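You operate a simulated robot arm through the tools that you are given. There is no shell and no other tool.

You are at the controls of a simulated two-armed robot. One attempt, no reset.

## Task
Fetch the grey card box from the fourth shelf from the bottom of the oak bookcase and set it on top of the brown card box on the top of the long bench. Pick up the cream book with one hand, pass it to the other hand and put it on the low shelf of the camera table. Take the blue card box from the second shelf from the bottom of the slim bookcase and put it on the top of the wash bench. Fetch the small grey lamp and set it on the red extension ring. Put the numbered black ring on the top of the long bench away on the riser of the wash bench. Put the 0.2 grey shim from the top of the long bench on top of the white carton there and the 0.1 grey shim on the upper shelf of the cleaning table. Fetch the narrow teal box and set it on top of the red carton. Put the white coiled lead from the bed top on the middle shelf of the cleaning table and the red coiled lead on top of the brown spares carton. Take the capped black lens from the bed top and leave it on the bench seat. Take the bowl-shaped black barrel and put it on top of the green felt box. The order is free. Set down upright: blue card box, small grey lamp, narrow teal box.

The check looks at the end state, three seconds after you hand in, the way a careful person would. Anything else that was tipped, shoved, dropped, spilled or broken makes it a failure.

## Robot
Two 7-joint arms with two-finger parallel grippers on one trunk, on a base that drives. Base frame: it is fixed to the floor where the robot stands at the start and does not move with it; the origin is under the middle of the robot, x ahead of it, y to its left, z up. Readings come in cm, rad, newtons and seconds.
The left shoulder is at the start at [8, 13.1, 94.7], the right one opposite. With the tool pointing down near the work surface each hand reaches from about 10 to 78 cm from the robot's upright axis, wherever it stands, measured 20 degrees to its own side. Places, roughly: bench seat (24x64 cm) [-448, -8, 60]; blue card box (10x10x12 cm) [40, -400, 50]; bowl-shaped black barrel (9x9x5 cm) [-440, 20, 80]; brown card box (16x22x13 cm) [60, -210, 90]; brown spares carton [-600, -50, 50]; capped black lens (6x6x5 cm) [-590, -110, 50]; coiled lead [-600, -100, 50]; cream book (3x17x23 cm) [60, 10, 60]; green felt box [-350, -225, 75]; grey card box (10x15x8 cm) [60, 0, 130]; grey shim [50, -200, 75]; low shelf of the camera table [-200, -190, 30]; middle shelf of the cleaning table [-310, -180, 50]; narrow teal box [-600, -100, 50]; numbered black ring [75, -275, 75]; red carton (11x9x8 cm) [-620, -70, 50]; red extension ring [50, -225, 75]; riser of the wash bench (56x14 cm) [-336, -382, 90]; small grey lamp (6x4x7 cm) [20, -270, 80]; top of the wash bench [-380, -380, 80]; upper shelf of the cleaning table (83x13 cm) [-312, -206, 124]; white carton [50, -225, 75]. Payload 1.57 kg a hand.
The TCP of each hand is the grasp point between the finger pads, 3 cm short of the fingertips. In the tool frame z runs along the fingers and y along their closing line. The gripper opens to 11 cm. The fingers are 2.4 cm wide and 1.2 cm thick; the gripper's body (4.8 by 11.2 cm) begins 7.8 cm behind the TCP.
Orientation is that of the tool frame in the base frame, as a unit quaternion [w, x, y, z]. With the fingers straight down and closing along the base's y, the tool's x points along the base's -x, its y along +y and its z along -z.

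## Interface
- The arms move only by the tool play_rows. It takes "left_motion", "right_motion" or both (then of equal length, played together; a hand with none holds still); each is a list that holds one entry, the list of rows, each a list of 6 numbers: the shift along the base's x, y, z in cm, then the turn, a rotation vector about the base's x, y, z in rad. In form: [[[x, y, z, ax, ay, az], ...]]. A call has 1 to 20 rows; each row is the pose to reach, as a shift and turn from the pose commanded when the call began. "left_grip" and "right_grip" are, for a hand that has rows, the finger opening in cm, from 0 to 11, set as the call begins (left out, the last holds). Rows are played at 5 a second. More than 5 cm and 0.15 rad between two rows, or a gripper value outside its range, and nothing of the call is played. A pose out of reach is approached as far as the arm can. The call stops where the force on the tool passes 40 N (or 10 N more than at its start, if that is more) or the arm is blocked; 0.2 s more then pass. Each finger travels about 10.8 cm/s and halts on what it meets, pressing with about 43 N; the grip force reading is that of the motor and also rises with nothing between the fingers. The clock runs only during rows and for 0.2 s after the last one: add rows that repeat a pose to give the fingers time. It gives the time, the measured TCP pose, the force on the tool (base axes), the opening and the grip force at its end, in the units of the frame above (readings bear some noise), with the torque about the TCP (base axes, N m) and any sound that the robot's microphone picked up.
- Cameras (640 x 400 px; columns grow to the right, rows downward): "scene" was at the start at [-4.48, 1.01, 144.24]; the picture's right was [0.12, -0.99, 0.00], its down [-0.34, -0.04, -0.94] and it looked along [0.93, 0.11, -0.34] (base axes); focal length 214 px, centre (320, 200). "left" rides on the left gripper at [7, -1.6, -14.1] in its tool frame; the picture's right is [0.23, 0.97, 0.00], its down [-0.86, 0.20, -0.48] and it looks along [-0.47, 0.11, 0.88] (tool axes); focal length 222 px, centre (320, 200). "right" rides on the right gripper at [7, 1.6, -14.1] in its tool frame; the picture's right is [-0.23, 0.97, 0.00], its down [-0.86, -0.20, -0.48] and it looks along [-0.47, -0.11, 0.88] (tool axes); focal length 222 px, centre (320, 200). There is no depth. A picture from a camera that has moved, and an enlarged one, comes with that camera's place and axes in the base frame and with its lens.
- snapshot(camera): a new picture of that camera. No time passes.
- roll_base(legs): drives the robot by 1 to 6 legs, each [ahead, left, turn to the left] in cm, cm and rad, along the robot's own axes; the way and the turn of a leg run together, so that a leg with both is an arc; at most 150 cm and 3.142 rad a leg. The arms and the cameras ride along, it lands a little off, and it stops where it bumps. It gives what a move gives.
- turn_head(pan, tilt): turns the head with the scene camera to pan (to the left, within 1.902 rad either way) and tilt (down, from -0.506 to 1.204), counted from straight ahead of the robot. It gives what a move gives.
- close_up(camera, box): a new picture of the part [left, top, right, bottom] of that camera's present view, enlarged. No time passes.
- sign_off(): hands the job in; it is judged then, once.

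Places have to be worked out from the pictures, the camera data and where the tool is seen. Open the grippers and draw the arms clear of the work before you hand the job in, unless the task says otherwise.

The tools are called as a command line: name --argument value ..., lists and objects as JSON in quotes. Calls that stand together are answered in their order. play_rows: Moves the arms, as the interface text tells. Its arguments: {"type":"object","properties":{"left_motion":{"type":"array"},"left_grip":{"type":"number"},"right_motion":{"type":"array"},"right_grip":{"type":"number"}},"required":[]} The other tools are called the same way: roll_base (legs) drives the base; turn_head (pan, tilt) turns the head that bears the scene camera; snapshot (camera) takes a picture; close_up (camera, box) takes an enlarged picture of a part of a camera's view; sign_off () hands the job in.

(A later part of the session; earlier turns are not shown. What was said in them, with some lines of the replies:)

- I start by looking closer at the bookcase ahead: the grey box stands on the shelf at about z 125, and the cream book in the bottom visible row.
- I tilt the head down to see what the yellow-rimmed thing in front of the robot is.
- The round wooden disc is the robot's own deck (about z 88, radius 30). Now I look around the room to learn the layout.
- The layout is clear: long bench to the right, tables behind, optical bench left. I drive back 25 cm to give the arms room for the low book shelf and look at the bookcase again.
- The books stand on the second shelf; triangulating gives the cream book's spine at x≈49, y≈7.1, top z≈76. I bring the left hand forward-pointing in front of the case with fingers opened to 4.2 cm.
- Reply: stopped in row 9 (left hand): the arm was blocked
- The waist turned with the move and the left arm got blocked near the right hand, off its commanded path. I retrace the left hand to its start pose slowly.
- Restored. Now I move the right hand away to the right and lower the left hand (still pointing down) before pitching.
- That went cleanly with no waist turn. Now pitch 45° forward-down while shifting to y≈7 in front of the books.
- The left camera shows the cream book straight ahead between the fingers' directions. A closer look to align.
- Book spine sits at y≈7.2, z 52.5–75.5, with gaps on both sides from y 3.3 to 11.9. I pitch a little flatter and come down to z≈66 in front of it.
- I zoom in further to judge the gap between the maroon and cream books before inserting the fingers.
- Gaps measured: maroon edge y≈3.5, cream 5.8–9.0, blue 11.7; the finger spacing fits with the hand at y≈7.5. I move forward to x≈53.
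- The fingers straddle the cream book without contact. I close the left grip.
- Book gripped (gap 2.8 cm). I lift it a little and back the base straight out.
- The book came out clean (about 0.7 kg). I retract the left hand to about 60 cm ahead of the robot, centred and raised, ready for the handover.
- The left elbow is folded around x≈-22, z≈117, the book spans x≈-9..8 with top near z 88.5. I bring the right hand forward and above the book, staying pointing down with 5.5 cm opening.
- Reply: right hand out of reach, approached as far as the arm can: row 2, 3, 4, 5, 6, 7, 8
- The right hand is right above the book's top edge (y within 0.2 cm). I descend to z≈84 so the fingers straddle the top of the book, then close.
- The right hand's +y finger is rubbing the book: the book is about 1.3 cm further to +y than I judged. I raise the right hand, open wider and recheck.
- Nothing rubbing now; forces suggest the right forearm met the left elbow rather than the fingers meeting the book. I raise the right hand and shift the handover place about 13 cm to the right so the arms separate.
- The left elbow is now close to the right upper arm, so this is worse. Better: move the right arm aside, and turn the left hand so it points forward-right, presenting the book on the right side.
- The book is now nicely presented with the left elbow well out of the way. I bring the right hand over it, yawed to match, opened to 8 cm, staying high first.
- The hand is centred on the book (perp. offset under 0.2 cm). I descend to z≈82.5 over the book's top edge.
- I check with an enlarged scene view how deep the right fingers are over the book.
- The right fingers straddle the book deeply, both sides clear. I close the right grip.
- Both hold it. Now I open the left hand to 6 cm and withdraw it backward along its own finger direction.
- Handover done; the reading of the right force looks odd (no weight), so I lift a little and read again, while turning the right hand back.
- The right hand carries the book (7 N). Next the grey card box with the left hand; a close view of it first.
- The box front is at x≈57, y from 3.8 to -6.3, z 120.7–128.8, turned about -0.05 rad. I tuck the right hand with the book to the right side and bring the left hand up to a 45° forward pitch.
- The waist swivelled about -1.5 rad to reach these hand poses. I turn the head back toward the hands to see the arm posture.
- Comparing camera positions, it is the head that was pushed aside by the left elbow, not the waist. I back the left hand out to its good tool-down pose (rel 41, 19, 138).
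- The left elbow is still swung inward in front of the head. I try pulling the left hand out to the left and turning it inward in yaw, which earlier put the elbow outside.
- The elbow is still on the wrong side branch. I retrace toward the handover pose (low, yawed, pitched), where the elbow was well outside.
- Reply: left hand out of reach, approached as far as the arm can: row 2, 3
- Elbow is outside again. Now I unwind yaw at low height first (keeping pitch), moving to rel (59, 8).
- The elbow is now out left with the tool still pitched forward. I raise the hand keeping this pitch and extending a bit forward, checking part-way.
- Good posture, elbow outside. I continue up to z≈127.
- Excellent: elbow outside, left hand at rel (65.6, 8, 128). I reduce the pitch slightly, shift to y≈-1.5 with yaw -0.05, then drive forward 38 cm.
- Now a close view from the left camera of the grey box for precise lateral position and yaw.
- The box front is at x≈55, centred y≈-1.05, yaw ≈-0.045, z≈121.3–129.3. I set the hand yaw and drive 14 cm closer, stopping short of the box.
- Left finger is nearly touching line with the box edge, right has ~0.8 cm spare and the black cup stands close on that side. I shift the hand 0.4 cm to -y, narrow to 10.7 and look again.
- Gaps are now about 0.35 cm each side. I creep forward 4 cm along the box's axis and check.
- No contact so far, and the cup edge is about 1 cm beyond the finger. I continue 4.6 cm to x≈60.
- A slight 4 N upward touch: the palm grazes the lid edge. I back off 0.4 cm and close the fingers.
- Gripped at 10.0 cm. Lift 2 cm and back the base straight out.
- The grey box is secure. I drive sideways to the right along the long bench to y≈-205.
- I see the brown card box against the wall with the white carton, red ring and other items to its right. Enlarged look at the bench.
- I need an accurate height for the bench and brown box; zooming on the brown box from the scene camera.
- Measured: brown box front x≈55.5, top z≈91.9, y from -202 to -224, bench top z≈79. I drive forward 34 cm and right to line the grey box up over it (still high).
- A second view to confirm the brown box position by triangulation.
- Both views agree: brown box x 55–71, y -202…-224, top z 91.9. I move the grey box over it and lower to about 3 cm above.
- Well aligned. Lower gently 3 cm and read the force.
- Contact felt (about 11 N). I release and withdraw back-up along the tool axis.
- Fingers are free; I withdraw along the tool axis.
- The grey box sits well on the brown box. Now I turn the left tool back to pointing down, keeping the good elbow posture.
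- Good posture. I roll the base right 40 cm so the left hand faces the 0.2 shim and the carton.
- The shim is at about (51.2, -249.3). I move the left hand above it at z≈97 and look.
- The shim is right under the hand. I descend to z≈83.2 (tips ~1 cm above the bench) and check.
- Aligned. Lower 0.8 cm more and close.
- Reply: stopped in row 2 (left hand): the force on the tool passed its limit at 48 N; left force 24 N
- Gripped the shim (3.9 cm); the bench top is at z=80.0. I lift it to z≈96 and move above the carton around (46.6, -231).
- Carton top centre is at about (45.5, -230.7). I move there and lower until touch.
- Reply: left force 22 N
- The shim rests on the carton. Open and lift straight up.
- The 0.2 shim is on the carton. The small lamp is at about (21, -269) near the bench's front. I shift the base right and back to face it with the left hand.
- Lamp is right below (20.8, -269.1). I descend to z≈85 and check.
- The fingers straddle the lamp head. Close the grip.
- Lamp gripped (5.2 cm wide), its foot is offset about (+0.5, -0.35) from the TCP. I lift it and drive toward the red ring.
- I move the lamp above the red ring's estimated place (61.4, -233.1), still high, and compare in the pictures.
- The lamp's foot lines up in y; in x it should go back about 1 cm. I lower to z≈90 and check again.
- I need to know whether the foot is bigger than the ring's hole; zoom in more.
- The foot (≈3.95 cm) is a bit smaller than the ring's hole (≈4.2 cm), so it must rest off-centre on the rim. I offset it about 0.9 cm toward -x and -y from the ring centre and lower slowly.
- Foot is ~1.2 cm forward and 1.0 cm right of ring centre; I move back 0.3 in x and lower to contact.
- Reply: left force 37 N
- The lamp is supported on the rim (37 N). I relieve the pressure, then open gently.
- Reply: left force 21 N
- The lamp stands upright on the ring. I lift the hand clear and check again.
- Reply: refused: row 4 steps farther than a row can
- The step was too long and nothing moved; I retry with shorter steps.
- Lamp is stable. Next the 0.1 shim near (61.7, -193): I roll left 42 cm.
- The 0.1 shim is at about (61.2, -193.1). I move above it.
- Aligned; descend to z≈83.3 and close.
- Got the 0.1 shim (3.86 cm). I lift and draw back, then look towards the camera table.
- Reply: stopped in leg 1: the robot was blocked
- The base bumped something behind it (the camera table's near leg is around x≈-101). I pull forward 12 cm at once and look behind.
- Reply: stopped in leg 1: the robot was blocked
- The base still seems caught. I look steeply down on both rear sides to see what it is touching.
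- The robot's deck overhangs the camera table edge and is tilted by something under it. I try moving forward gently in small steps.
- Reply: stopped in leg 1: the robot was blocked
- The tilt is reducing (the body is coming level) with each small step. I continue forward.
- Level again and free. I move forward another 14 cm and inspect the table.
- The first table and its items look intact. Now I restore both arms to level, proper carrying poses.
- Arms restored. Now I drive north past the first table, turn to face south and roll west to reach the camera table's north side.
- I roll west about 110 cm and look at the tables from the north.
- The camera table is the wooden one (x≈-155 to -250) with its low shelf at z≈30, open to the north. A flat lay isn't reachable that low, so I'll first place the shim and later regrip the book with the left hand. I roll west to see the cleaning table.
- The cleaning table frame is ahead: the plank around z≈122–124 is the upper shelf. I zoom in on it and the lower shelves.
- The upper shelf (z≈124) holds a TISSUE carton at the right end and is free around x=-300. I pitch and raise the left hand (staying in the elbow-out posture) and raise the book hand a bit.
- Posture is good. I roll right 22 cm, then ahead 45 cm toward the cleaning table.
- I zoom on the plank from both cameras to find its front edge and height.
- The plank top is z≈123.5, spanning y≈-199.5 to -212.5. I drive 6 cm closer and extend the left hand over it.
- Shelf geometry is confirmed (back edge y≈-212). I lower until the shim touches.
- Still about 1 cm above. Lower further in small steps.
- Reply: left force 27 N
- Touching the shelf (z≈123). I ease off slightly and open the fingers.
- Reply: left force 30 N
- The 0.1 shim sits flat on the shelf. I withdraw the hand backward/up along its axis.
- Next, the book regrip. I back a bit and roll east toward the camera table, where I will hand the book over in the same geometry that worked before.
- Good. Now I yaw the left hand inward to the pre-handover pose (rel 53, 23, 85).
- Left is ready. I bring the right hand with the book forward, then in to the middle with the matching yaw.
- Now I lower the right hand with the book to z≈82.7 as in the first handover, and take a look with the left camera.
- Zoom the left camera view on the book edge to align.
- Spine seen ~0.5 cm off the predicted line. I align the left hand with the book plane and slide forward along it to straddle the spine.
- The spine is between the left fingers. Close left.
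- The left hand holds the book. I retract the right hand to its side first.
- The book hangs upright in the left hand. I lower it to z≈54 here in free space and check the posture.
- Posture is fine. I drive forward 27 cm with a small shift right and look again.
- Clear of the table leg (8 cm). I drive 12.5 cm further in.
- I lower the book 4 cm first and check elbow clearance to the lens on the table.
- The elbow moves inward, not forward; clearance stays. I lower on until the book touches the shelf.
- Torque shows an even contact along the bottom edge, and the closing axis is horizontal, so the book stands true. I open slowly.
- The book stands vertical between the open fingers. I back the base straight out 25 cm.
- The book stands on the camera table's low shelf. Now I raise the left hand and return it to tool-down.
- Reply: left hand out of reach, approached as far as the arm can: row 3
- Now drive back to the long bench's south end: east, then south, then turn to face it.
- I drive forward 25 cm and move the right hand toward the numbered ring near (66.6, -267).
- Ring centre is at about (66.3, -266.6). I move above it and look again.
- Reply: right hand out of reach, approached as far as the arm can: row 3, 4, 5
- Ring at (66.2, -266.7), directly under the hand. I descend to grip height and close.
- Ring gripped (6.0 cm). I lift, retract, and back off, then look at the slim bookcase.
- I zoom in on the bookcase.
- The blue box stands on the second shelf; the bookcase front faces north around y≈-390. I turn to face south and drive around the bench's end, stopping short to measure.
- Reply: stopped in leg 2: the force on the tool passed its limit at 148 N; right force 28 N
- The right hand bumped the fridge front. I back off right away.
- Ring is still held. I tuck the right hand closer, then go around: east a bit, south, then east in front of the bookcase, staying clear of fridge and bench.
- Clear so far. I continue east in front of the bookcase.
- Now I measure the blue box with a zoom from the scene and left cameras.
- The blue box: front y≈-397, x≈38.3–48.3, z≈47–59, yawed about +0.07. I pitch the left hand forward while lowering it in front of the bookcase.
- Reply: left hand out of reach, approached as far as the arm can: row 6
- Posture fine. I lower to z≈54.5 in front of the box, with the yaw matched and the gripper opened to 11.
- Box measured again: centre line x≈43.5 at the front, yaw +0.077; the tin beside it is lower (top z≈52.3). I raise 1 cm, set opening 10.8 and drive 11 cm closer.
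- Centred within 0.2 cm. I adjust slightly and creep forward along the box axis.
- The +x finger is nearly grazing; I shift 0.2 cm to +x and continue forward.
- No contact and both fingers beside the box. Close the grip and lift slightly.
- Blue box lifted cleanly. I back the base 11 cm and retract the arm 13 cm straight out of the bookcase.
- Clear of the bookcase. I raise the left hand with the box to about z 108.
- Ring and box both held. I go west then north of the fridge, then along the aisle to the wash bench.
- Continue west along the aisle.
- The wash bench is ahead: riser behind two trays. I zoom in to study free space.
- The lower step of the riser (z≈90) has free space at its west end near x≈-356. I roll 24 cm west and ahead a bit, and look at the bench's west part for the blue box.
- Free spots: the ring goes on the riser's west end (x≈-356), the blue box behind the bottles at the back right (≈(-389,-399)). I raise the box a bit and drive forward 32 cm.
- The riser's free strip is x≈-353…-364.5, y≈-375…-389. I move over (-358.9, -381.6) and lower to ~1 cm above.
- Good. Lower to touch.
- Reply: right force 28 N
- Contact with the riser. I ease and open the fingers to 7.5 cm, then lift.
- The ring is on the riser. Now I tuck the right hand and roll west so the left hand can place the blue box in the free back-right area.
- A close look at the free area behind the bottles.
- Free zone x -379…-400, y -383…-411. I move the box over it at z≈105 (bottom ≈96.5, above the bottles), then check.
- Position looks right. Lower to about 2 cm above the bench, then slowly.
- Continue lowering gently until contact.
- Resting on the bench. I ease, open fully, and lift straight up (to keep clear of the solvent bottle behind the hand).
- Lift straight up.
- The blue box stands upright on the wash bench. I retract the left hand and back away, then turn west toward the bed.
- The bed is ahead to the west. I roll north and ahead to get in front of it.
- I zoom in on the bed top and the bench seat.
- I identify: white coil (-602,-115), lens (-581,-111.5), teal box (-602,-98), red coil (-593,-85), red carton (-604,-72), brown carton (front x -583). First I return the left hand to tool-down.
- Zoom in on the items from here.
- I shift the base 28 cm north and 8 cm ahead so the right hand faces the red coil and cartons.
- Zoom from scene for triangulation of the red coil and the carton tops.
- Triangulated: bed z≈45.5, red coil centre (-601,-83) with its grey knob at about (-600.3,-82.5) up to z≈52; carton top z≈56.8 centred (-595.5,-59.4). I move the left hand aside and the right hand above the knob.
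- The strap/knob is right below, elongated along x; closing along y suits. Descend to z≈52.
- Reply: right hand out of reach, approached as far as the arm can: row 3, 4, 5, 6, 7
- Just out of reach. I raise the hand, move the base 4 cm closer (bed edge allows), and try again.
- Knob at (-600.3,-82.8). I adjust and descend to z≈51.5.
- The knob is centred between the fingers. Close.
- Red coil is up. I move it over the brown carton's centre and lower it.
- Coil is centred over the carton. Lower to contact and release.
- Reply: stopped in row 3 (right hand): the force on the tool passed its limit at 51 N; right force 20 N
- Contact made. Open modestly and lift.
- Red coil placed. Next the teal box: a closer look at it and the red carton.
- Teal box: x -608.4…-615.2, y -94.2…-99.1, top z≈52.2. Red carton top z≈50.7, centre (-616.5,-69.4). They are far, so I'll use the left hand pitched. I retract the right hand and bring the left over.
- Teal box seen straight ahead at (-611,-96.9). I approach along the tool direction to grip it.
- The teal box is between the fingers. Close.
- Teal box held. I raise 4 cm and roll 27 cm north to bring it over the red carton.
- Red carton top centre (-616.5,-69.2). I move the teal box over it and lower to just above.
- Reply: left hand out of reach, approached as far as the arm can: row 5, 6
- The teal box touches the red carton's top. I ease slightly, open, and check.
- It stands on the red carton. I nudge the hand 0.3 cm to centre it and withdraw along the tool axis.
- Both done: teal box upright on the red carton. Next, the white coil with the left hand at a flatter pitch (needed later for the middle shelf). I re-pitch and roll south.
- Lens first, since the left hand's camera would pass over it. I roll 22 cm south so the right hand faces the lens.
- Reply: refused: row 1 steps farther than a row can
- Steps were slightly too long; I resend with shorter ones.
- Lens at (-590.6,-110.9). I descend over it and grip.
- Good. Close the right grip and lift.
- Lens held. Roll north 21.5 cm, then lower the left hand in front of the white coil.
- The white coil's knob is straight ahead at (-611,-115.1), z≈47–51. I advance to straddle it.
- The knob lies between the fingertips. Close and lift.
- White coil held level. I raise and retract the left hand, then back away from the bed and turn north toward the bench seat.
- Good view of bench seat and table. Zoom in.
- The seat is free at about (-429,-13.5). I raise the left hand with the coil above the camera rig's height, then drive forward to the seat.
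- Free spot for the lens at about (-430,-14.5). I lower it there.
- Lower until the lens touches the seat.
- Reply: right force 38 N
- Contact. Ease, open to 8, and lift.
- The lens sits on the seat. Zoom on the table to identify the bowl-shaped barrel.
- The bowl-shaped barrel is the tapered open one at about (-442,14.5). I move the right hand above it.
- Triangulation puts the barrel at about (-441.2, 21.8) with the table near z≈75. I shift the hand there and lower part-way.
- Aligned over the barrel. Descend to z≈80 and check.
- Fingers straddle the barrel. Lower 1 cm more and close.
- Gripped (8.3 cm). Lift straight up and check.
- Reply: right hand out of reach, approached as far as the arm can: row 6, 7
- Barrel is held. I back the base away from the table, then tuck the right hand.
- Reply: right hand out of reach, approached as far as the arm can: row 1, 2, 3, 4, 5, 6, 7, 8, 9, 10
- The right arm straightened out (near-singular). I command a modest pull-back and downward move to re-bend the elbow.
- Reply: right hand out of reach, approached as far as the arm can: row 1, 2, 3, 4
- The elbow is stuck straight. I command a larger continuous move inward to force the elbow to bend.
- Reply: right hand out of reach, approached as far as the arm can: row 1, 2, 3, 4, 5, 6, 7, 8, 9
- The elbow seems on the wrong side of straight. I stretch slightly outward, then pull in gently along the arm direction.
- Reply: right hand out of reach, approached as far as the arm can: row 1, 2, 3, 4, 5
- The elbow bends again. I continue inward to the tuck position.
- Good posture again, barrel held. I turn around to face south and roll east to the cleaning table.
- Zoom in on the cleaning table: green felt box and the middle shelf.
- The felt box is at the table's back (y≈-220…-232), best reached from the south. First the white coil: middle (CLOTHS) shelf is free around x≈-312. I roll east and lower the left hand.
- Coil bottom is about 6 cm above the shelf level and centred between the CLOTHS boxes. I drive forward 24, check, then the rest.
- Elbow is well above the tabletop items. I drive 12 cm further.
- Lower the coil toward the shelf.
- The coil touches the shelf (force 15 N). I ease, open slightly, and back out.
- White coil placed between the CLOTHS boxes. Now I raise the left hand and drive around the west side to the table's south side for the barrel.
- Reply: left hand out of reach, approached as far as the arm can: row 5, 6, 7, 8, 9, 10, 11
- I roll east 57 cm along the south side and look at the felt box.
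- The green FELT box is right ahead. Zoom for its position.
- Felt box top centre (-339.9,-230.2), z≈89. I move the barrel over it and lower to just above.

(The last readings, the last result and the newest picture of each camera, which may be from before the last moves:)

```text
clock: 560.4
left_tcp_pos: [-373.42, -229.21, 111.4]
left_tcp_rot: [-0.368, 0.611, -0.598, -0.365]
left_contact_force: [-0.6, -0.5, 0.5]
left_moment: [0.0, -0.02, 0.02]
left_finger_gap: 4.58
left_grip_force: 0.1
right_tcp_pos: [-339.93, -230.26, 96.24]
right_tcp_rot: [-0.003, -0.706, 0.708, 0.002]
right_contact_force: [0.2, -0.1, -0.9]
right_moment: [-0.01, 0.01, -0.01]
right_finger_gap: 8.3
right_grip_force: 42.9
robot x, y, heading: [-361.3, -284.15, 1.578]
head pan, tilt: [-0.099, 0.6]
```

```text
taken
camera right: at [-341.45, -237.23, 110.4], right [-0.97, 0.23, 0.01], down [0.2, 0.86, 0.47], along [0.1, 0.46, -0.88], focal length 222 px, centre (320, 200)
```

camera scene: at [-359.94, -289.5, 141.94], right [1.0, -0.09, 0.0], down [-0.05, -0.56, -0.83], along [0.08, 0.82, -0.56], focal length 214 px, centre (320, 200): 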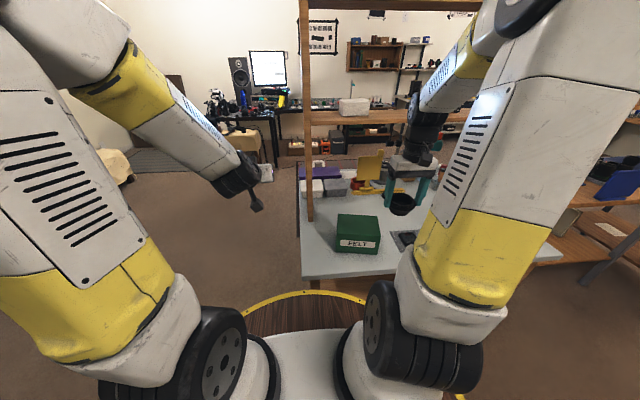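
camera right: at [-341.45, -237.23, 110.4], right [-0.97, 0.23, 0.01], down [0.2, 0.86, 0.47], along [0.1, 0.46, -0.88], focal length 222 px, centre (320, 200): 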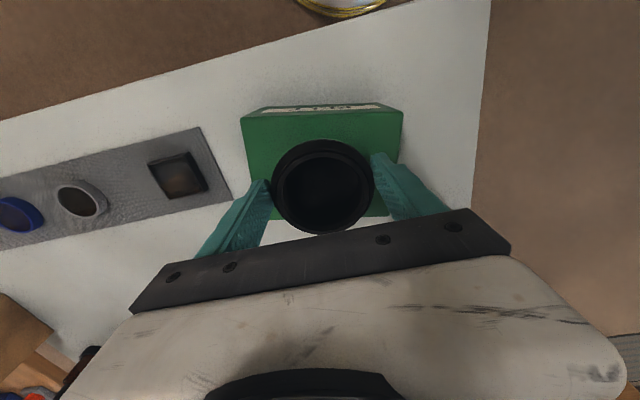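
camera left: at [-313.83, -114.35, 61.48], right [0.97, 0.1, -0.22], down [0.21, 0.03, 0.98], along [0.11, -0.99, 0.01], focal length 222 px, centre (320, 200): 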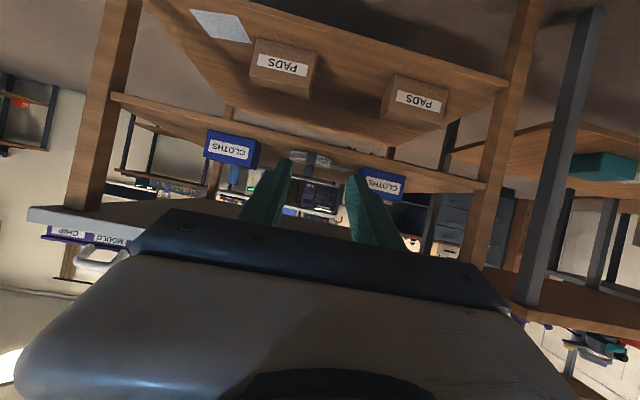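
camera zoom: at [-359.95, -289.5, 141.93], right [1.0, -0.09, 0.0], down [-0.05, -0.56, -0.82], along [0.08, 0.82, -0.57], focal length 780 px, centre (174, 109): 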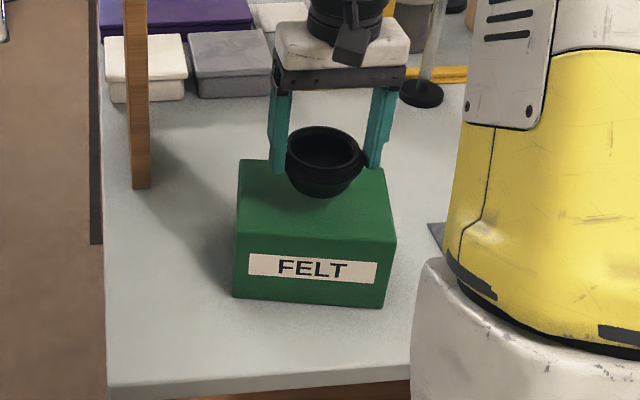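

Centred over the felt box. Lower to contact.

play_rows --right_motion '[[[0, 0, -0.7, 0, 0, 0], [0, 0, -1.4, 0, 0, 0], [0, 0, -2, 0, 0, 0], [0, 0, -2.5, 0, 0, 0], [0, 0, -3, 0, 0, 0], [0, 0, -3, 0, 0, 0]]]'

close_up --camera "scene" --box '[310, 180, 410, 260]'

```text
clock: 561.8
left_tcp_pos: [-373.41, -229.19, 111.2]
left_tcp_rot: [-0.369, 0.611, -0.598, -0.365]
left_contact_force: [-0.1, -0.1, -0.4]
left_moment: [0.02, -0.01, -0.02]
left_finger_gap: 4.58
left_grip_force: 0.1
right_tcp_pos: [-339.88, -230.26, 93.46]
right_tcp_rot: [0.004, 0.707, -0.707, -0.003]
right_contact_force: [-0.1, -0.2, 2.7]
right_moment: [0.03, 0.08, 0.03]
right_finger_gap: 8.29
right_grip_force: 43.1
robot x, y, heading: [-361.45, -284.03, 1.575]
head pan, tilt: [-0.099, 0.6]
```

```text
5.00 times, centred on (360, 220) of scene
camera zoom: at [-359.95, -289.51, 141.93], right [1.0, -0.09, 0.0], down [-0.05, -0.56, -0.83], along [0.08, 0.82, -0.57], focal length 1072 px, centre (120, 100)
```

zoom: 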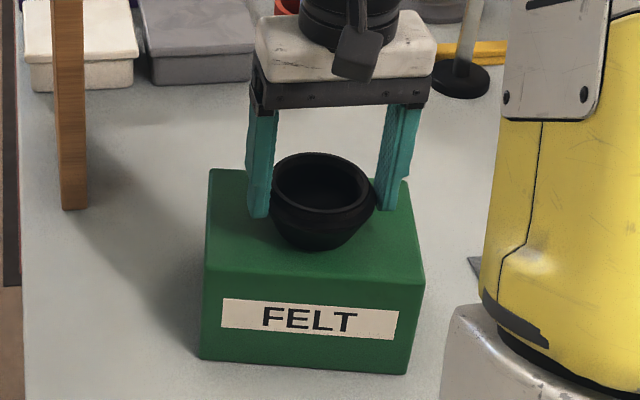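

It rests on the felt box. Open and lift away.

play_rows --right_motion '[[[0, 0, 0, 0, 0, 0], [0, 0, 0, 0, 0, 0], [0, 0, 0, 0, 0, 0]]]' --right_grip 9.8

play_rows --right_motion '[[[0, 0, 1, 0, 0, 0], [0, 0, 3, 0, 0, 0], [0, 0, 6, 0, 0, 0], [0, 0, 10, 0, 0, 0], [0, 0, 14, 0, 0, 0], [0, 0, 18, 0, 0, 0]]]'

close_up --camera "scene" --box '[290, 170, 430, 280]'

```text
clock: 562.6
left_tcp_pos: [-373.46, -229.25, 111.24]
left_tcp_rot: [-0.369, 0.611, -0.598, -0.364]
left_contact_force: [0.4, 1.4, -0.3]
left_moment: [0.03, 0.01, -0.04]
left_finger_gap: 4.6
left_grip_force: 0.2
right_tcp_pos: [-340.01, -230.25, 93.44]
right_tcp_rot: [-0.003, -0.707, 0.707, 0.002]
right_contact_force: [0.6, 0.3, 0.1]
right_moment: [0.0, 0.01, -0.02]
right_finger_gap: 9.82
right_grip_force: 0.0
robot x, y, heading: [-361.31, -284.29, 1.577]
head pan, tilt: [-0.099, 0.6]
```

```text
clock: 564.0
left_tcp_pos: [-373.4, -229.19, 111.28]
left_tcp_rot: [-0.369, 0.611, -0.599, -0.364]
left_contact_force: [0.5, 0.8, 0.3]
left_moment: [-0.01, -0.01, -0.01]
left_finger_gap: 4.61
left_grip_force: 0.1
right_tcp_pos: [-340.05, -230.14, 111.47]
right_tcp_rot: [0.003, 0.707, -0.707, -0.001]
right_contact_force: [0.3, 0.3, 0.4]
right_moment: [-0.02, 0.01, 0.02]
right_finger_gap: 9.8
right_grip_force: 0.2
robot x, y, heading: [-361.35, -284.14, 1.58]
head pan, tilt: [-0.099, 0.6]
```

```text
3.64 times, centred on (360, 225) of scene
camera zoom: at [-359.95, -289.48, 141.93], right [1.0, -0.09, 0.0], down [-0.05, -0.56, -0.82], along [0.08, 0.82, -0.57], focal length 780 px, centre (174, 109)
```

zoom: 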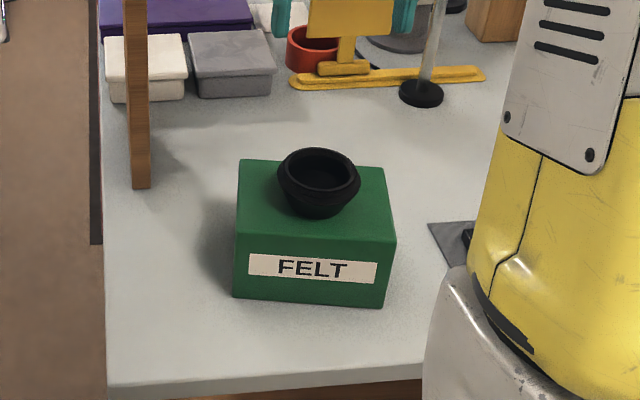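

Everything is placed. I open both grippers, retract the right arm and back away, then do a final look around.

play_rows --right_motion '[[[1, -3, 1, 0, 0, 0], [2, -6, 2, 0, 0, 0], [3, -9, 2, 0, 0, 0], [4, -12, 2, 0, 0, 0], [5, -15, 2, 0, 0, 0]]]' --left_motion '[[[0, 0, 0.2, 0, 0, 0], [0, 0, 0.2, 0, 0, 0], [0, 0, 0.2, 0, 0, 0], [0, 0, 0.2, 0, 0, 0], [0, 0, 0.2, 0, 0, 0]]]' --left_grip 11 --right_grip 11

roll_base --legs '[[-14, 25, 0]]'

turn_head --pan -0.5 --tilt 0.45

snapshot --camera "scene"

turn_head --pan -1.9 --tilt 0.4

snapshot --camera "scene"

```text
clock: 565.2
left_tcp_pos: [-373.57, -229.15, 111.44]
left_tcp_rot: [-0.369, 0.611, -0.598, -0.366]
left_contact_force: [0.3, -0.4, -0.6]
left_moment: [-0.02, 0.0, -0.02]
left_finger_gap: 11.02
left_grip_force: 0.1
right_tcp_pos: [-334.97, -245.34, 113.42]
right_tcp_rot: [-0.003, -0.707, 0.707, 0.003]
right_contact_force: [0.5, 0.8, -1.0]
right_moment: [0.0, 0.01, 0.01]
right_finger_gap: 11.0
right_grip_force: 0.1
robot x, y, heading: [-361.51, -284.37, 1.576]
head pan, tilt: [-0.099, 0.6]
```

```text
clock: 567.2
left_tcp_pos: [-398.85, -243.56, 111.46]
left_tcp_rot: [-0.368, 0.613, -0.596, -0.366]
left_contact_force: [0.0, 0.3, 0.1]
left_moment: [0.0, 0.0, 0.04]
left_finger_gap: 10.98
left_grip_force: 0.1
right_tcp_pos: [-360.28, -259.33, 113.55]
right_tcp_rot: [0.003, 0.709, -0.705, -0.001]
right_contact_force: [0.2, 0.3, -0.9]
right_moment: [0.02, -0.02, 0.0]
right_finger_gap: 11.0
right_grip_force: 0.0
robot x, y, heading: [-386.23, -298.49, 1.585]
head pan, tilt: [-0.099, 0.6]
```

```text
clock: 568.1
left_tcp_pos: [-398.82, -243.54, 111.42]
left_tcp_rot: [-0.367, 0.613, -0.596, -0.367]
left_contact_force: [0.3, 0.3, -0.4]
left_moment: [0.03, -0.01, -0.02]
left_finger_gap: 11.01
left_grip_force: 0.0
right_tcp_pos: [-360.38, -259.3, 113.55]
right_tcp_rot: [0.003, 0.709, -0.705, -0.002]
right_contact_force: [-0.2, 0.4, 0.8]
right_moment: [0.04, 0.0, 0.02]
right_finger_gap: 10.99
right_grip_force: 0.0
robot x, y, heading: [-385.92, -298.54, 1.585]
head pan, tilt: [-0.499, 0.45]
```

```text
taken
camera scene: at [-381.4, -304.4, 143.29], right [0.89, -0.46, 0.0], down [-0.2, -0.39, -0.9], along [0.42, 0.8, -0.44], focal length 214 px, centre (320, 200)
```

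scene: 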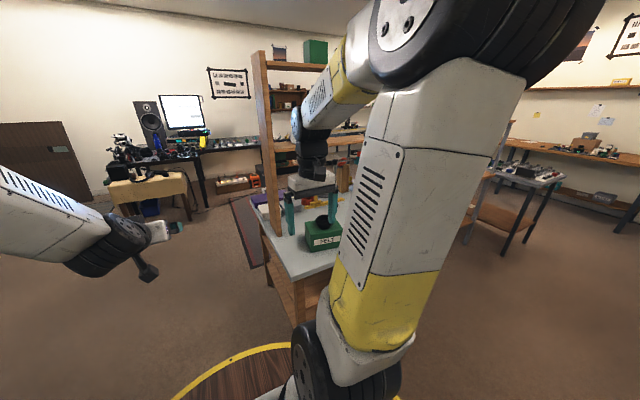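

```text
clock: 569.6
left_tcp_pos: [-398.74, -243.43, 111.49]
left_tcp_rot: [-0.367, 0.613, -0.595, -0.367]
left_contact_force: [0.0, 0.6, -0.7]
left_moment: [0.0, -0.03, 0.05]
left_finger_gap: 10.98
left_grip_force: 0.0
right_tcp_pos: [-360.41, -259.31, 113.56]
right_tcp_rot: [0.004, 0.709, -0.705, -0.002]
right_contact_force: [0.2, 0.2, -0.6]
right_moment: [0.01, -0.01, 0.0]
right_finger_gap: 11.01
right_grip_force: 0.1
robot x, y, heading: [-386.23, -298.41, 1.587]
head pan, tilt: [-1.901, 0.4]
```

```text
taken
camera scene: at [-376.86, -315.4, 143.76], right [-0.31, -0.95, 0.0], down [-0.37, 0.12, -0.92], along [0.88, -0.28, -0.39], focal length 214 px, centre (320, 200)
```

scene: 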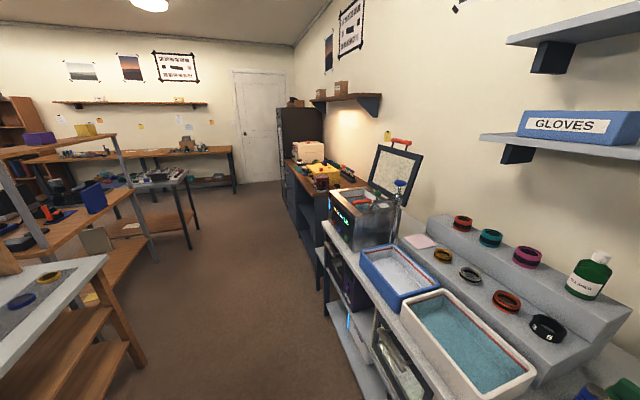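

A final zoom on the distant long bench, the camera table's low shelf and the felt box.

close_up --camera "scene" --box '[120, 130, 240, 200]'

close_up --camera "scene" --box '[40, 180, 200, 300]'

close_up --camera "scene" --box '[270, 90, 400, 250]'

```text
5.33 times, centred on (180, 165) of scene
camera zoom: at [-376.86, -315.4, 143.76], right [-0.31, -0.95, 0.0], down [-0.37, 0.12, -0.92], along [0.88, -0.28, -0.39], focal length 1144 px, centre (1067, 387)
```

zoom: 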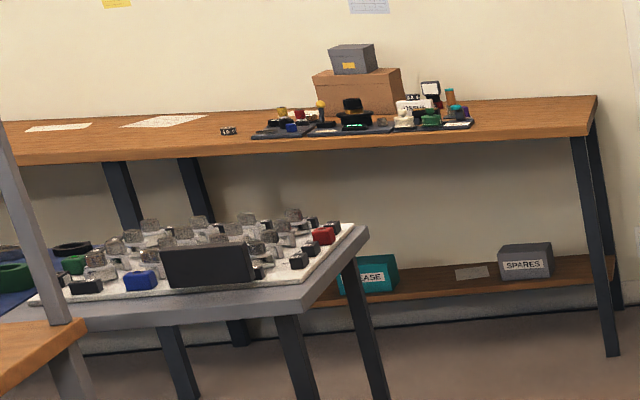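

```text
3.33 times, centred on (120, 240) of scene
camera zoom: at [-376.86, -315.4, 143.76], right [-0.31, -0.95, 0.0], down [-0.37, 0.12, -0.92], along [0.88, -0.28, -0.39], focal length 715 px, centre (987, 67)
```

zoom: 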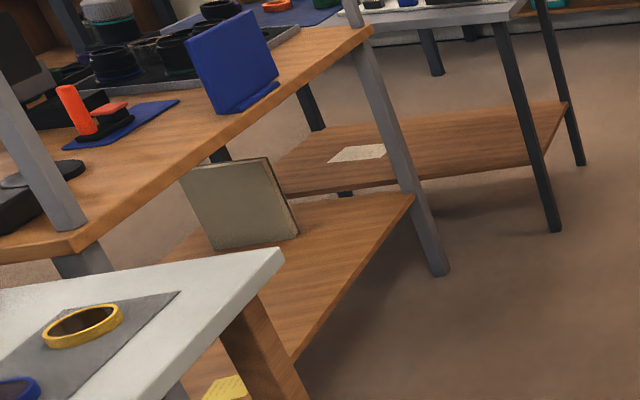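

```text
2.50 times, centred on (335, 170) of scene
camera zoom: at [-376.86, -315.4, 143.76], right [-0.31, -0.95, 0.0], down [-0.37, 0.12, -0.92], along [0.88, -0.28, -0.39], focal length 536 px, centre (282, 275)
```

zoom: 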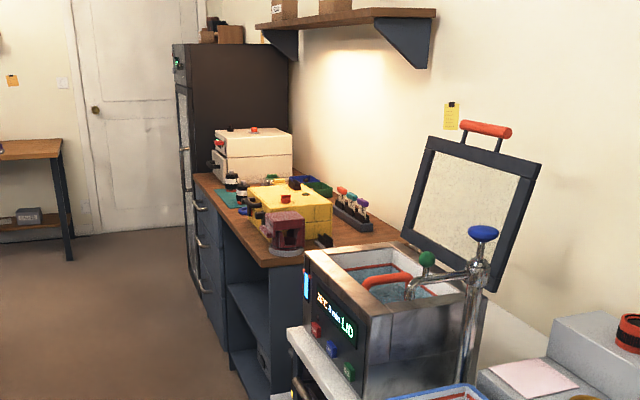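

Everything checks out from here: grey box on brown box, shim on carton, lamp upright on its ring, book standing on the low shelf, and the wash-bench items and the barrel in place. I hand the job in.

sign_off

```text
The job is handed in.
```

I finished every item on the list and handed the job in. In the last look around, everything I could still see was standing where I left it. The bed, the bench seat and the cleaning table's middle shelf were last checked when I placed things there.

| Item | Where it is now |
|---|---|
| Grey card box | On the brown card box on the long bench |
| 0.2 shim | On the white carton |
| Small grey lamp | Upright on the red extension ring |
| 0.1 shim | Upper shelf of the cleaning table |
| Cream book | Low shelf of the camera table, standing upright |
| Numbered black ring | Lower step of the wash bench riser |
| Blue card box | Upright at the back right of the wash bench top |
| Red coiled lead | On the brown spares carton |
| Narrow teal box | Upright on the red carton |
| White coiled lead | Middle shelf of the cleaning table, between the CLOTHS boxes |
| Capped black lens | Bench seat |
| Bowl-shaped black barrel | On the green felt box |

These could affect how it is judged:

- **Book:** I picked it up with the left hand and passed it to the right. I then passed it back to the left, because only the left could set it down upright on that low shelf.
- **Lamp:** Its foot is slightly smaller than the ring's hole. I set it off-centre so it rests on the rim, and it stayed upright.
- **Bumped table:** I backed the base into the small blue-topped table by the camera table, and the robot's deck caught on its edge. The items on it looked upright and in place afterwards.
- **Fridge:** The right hand hit the fridge front at about 148 N. I saw no damage, but I couldn't inspect the glass closely.
- **Barrel:** I identified it by shape. It gripped at 8.3 cm across, against the listed 9.
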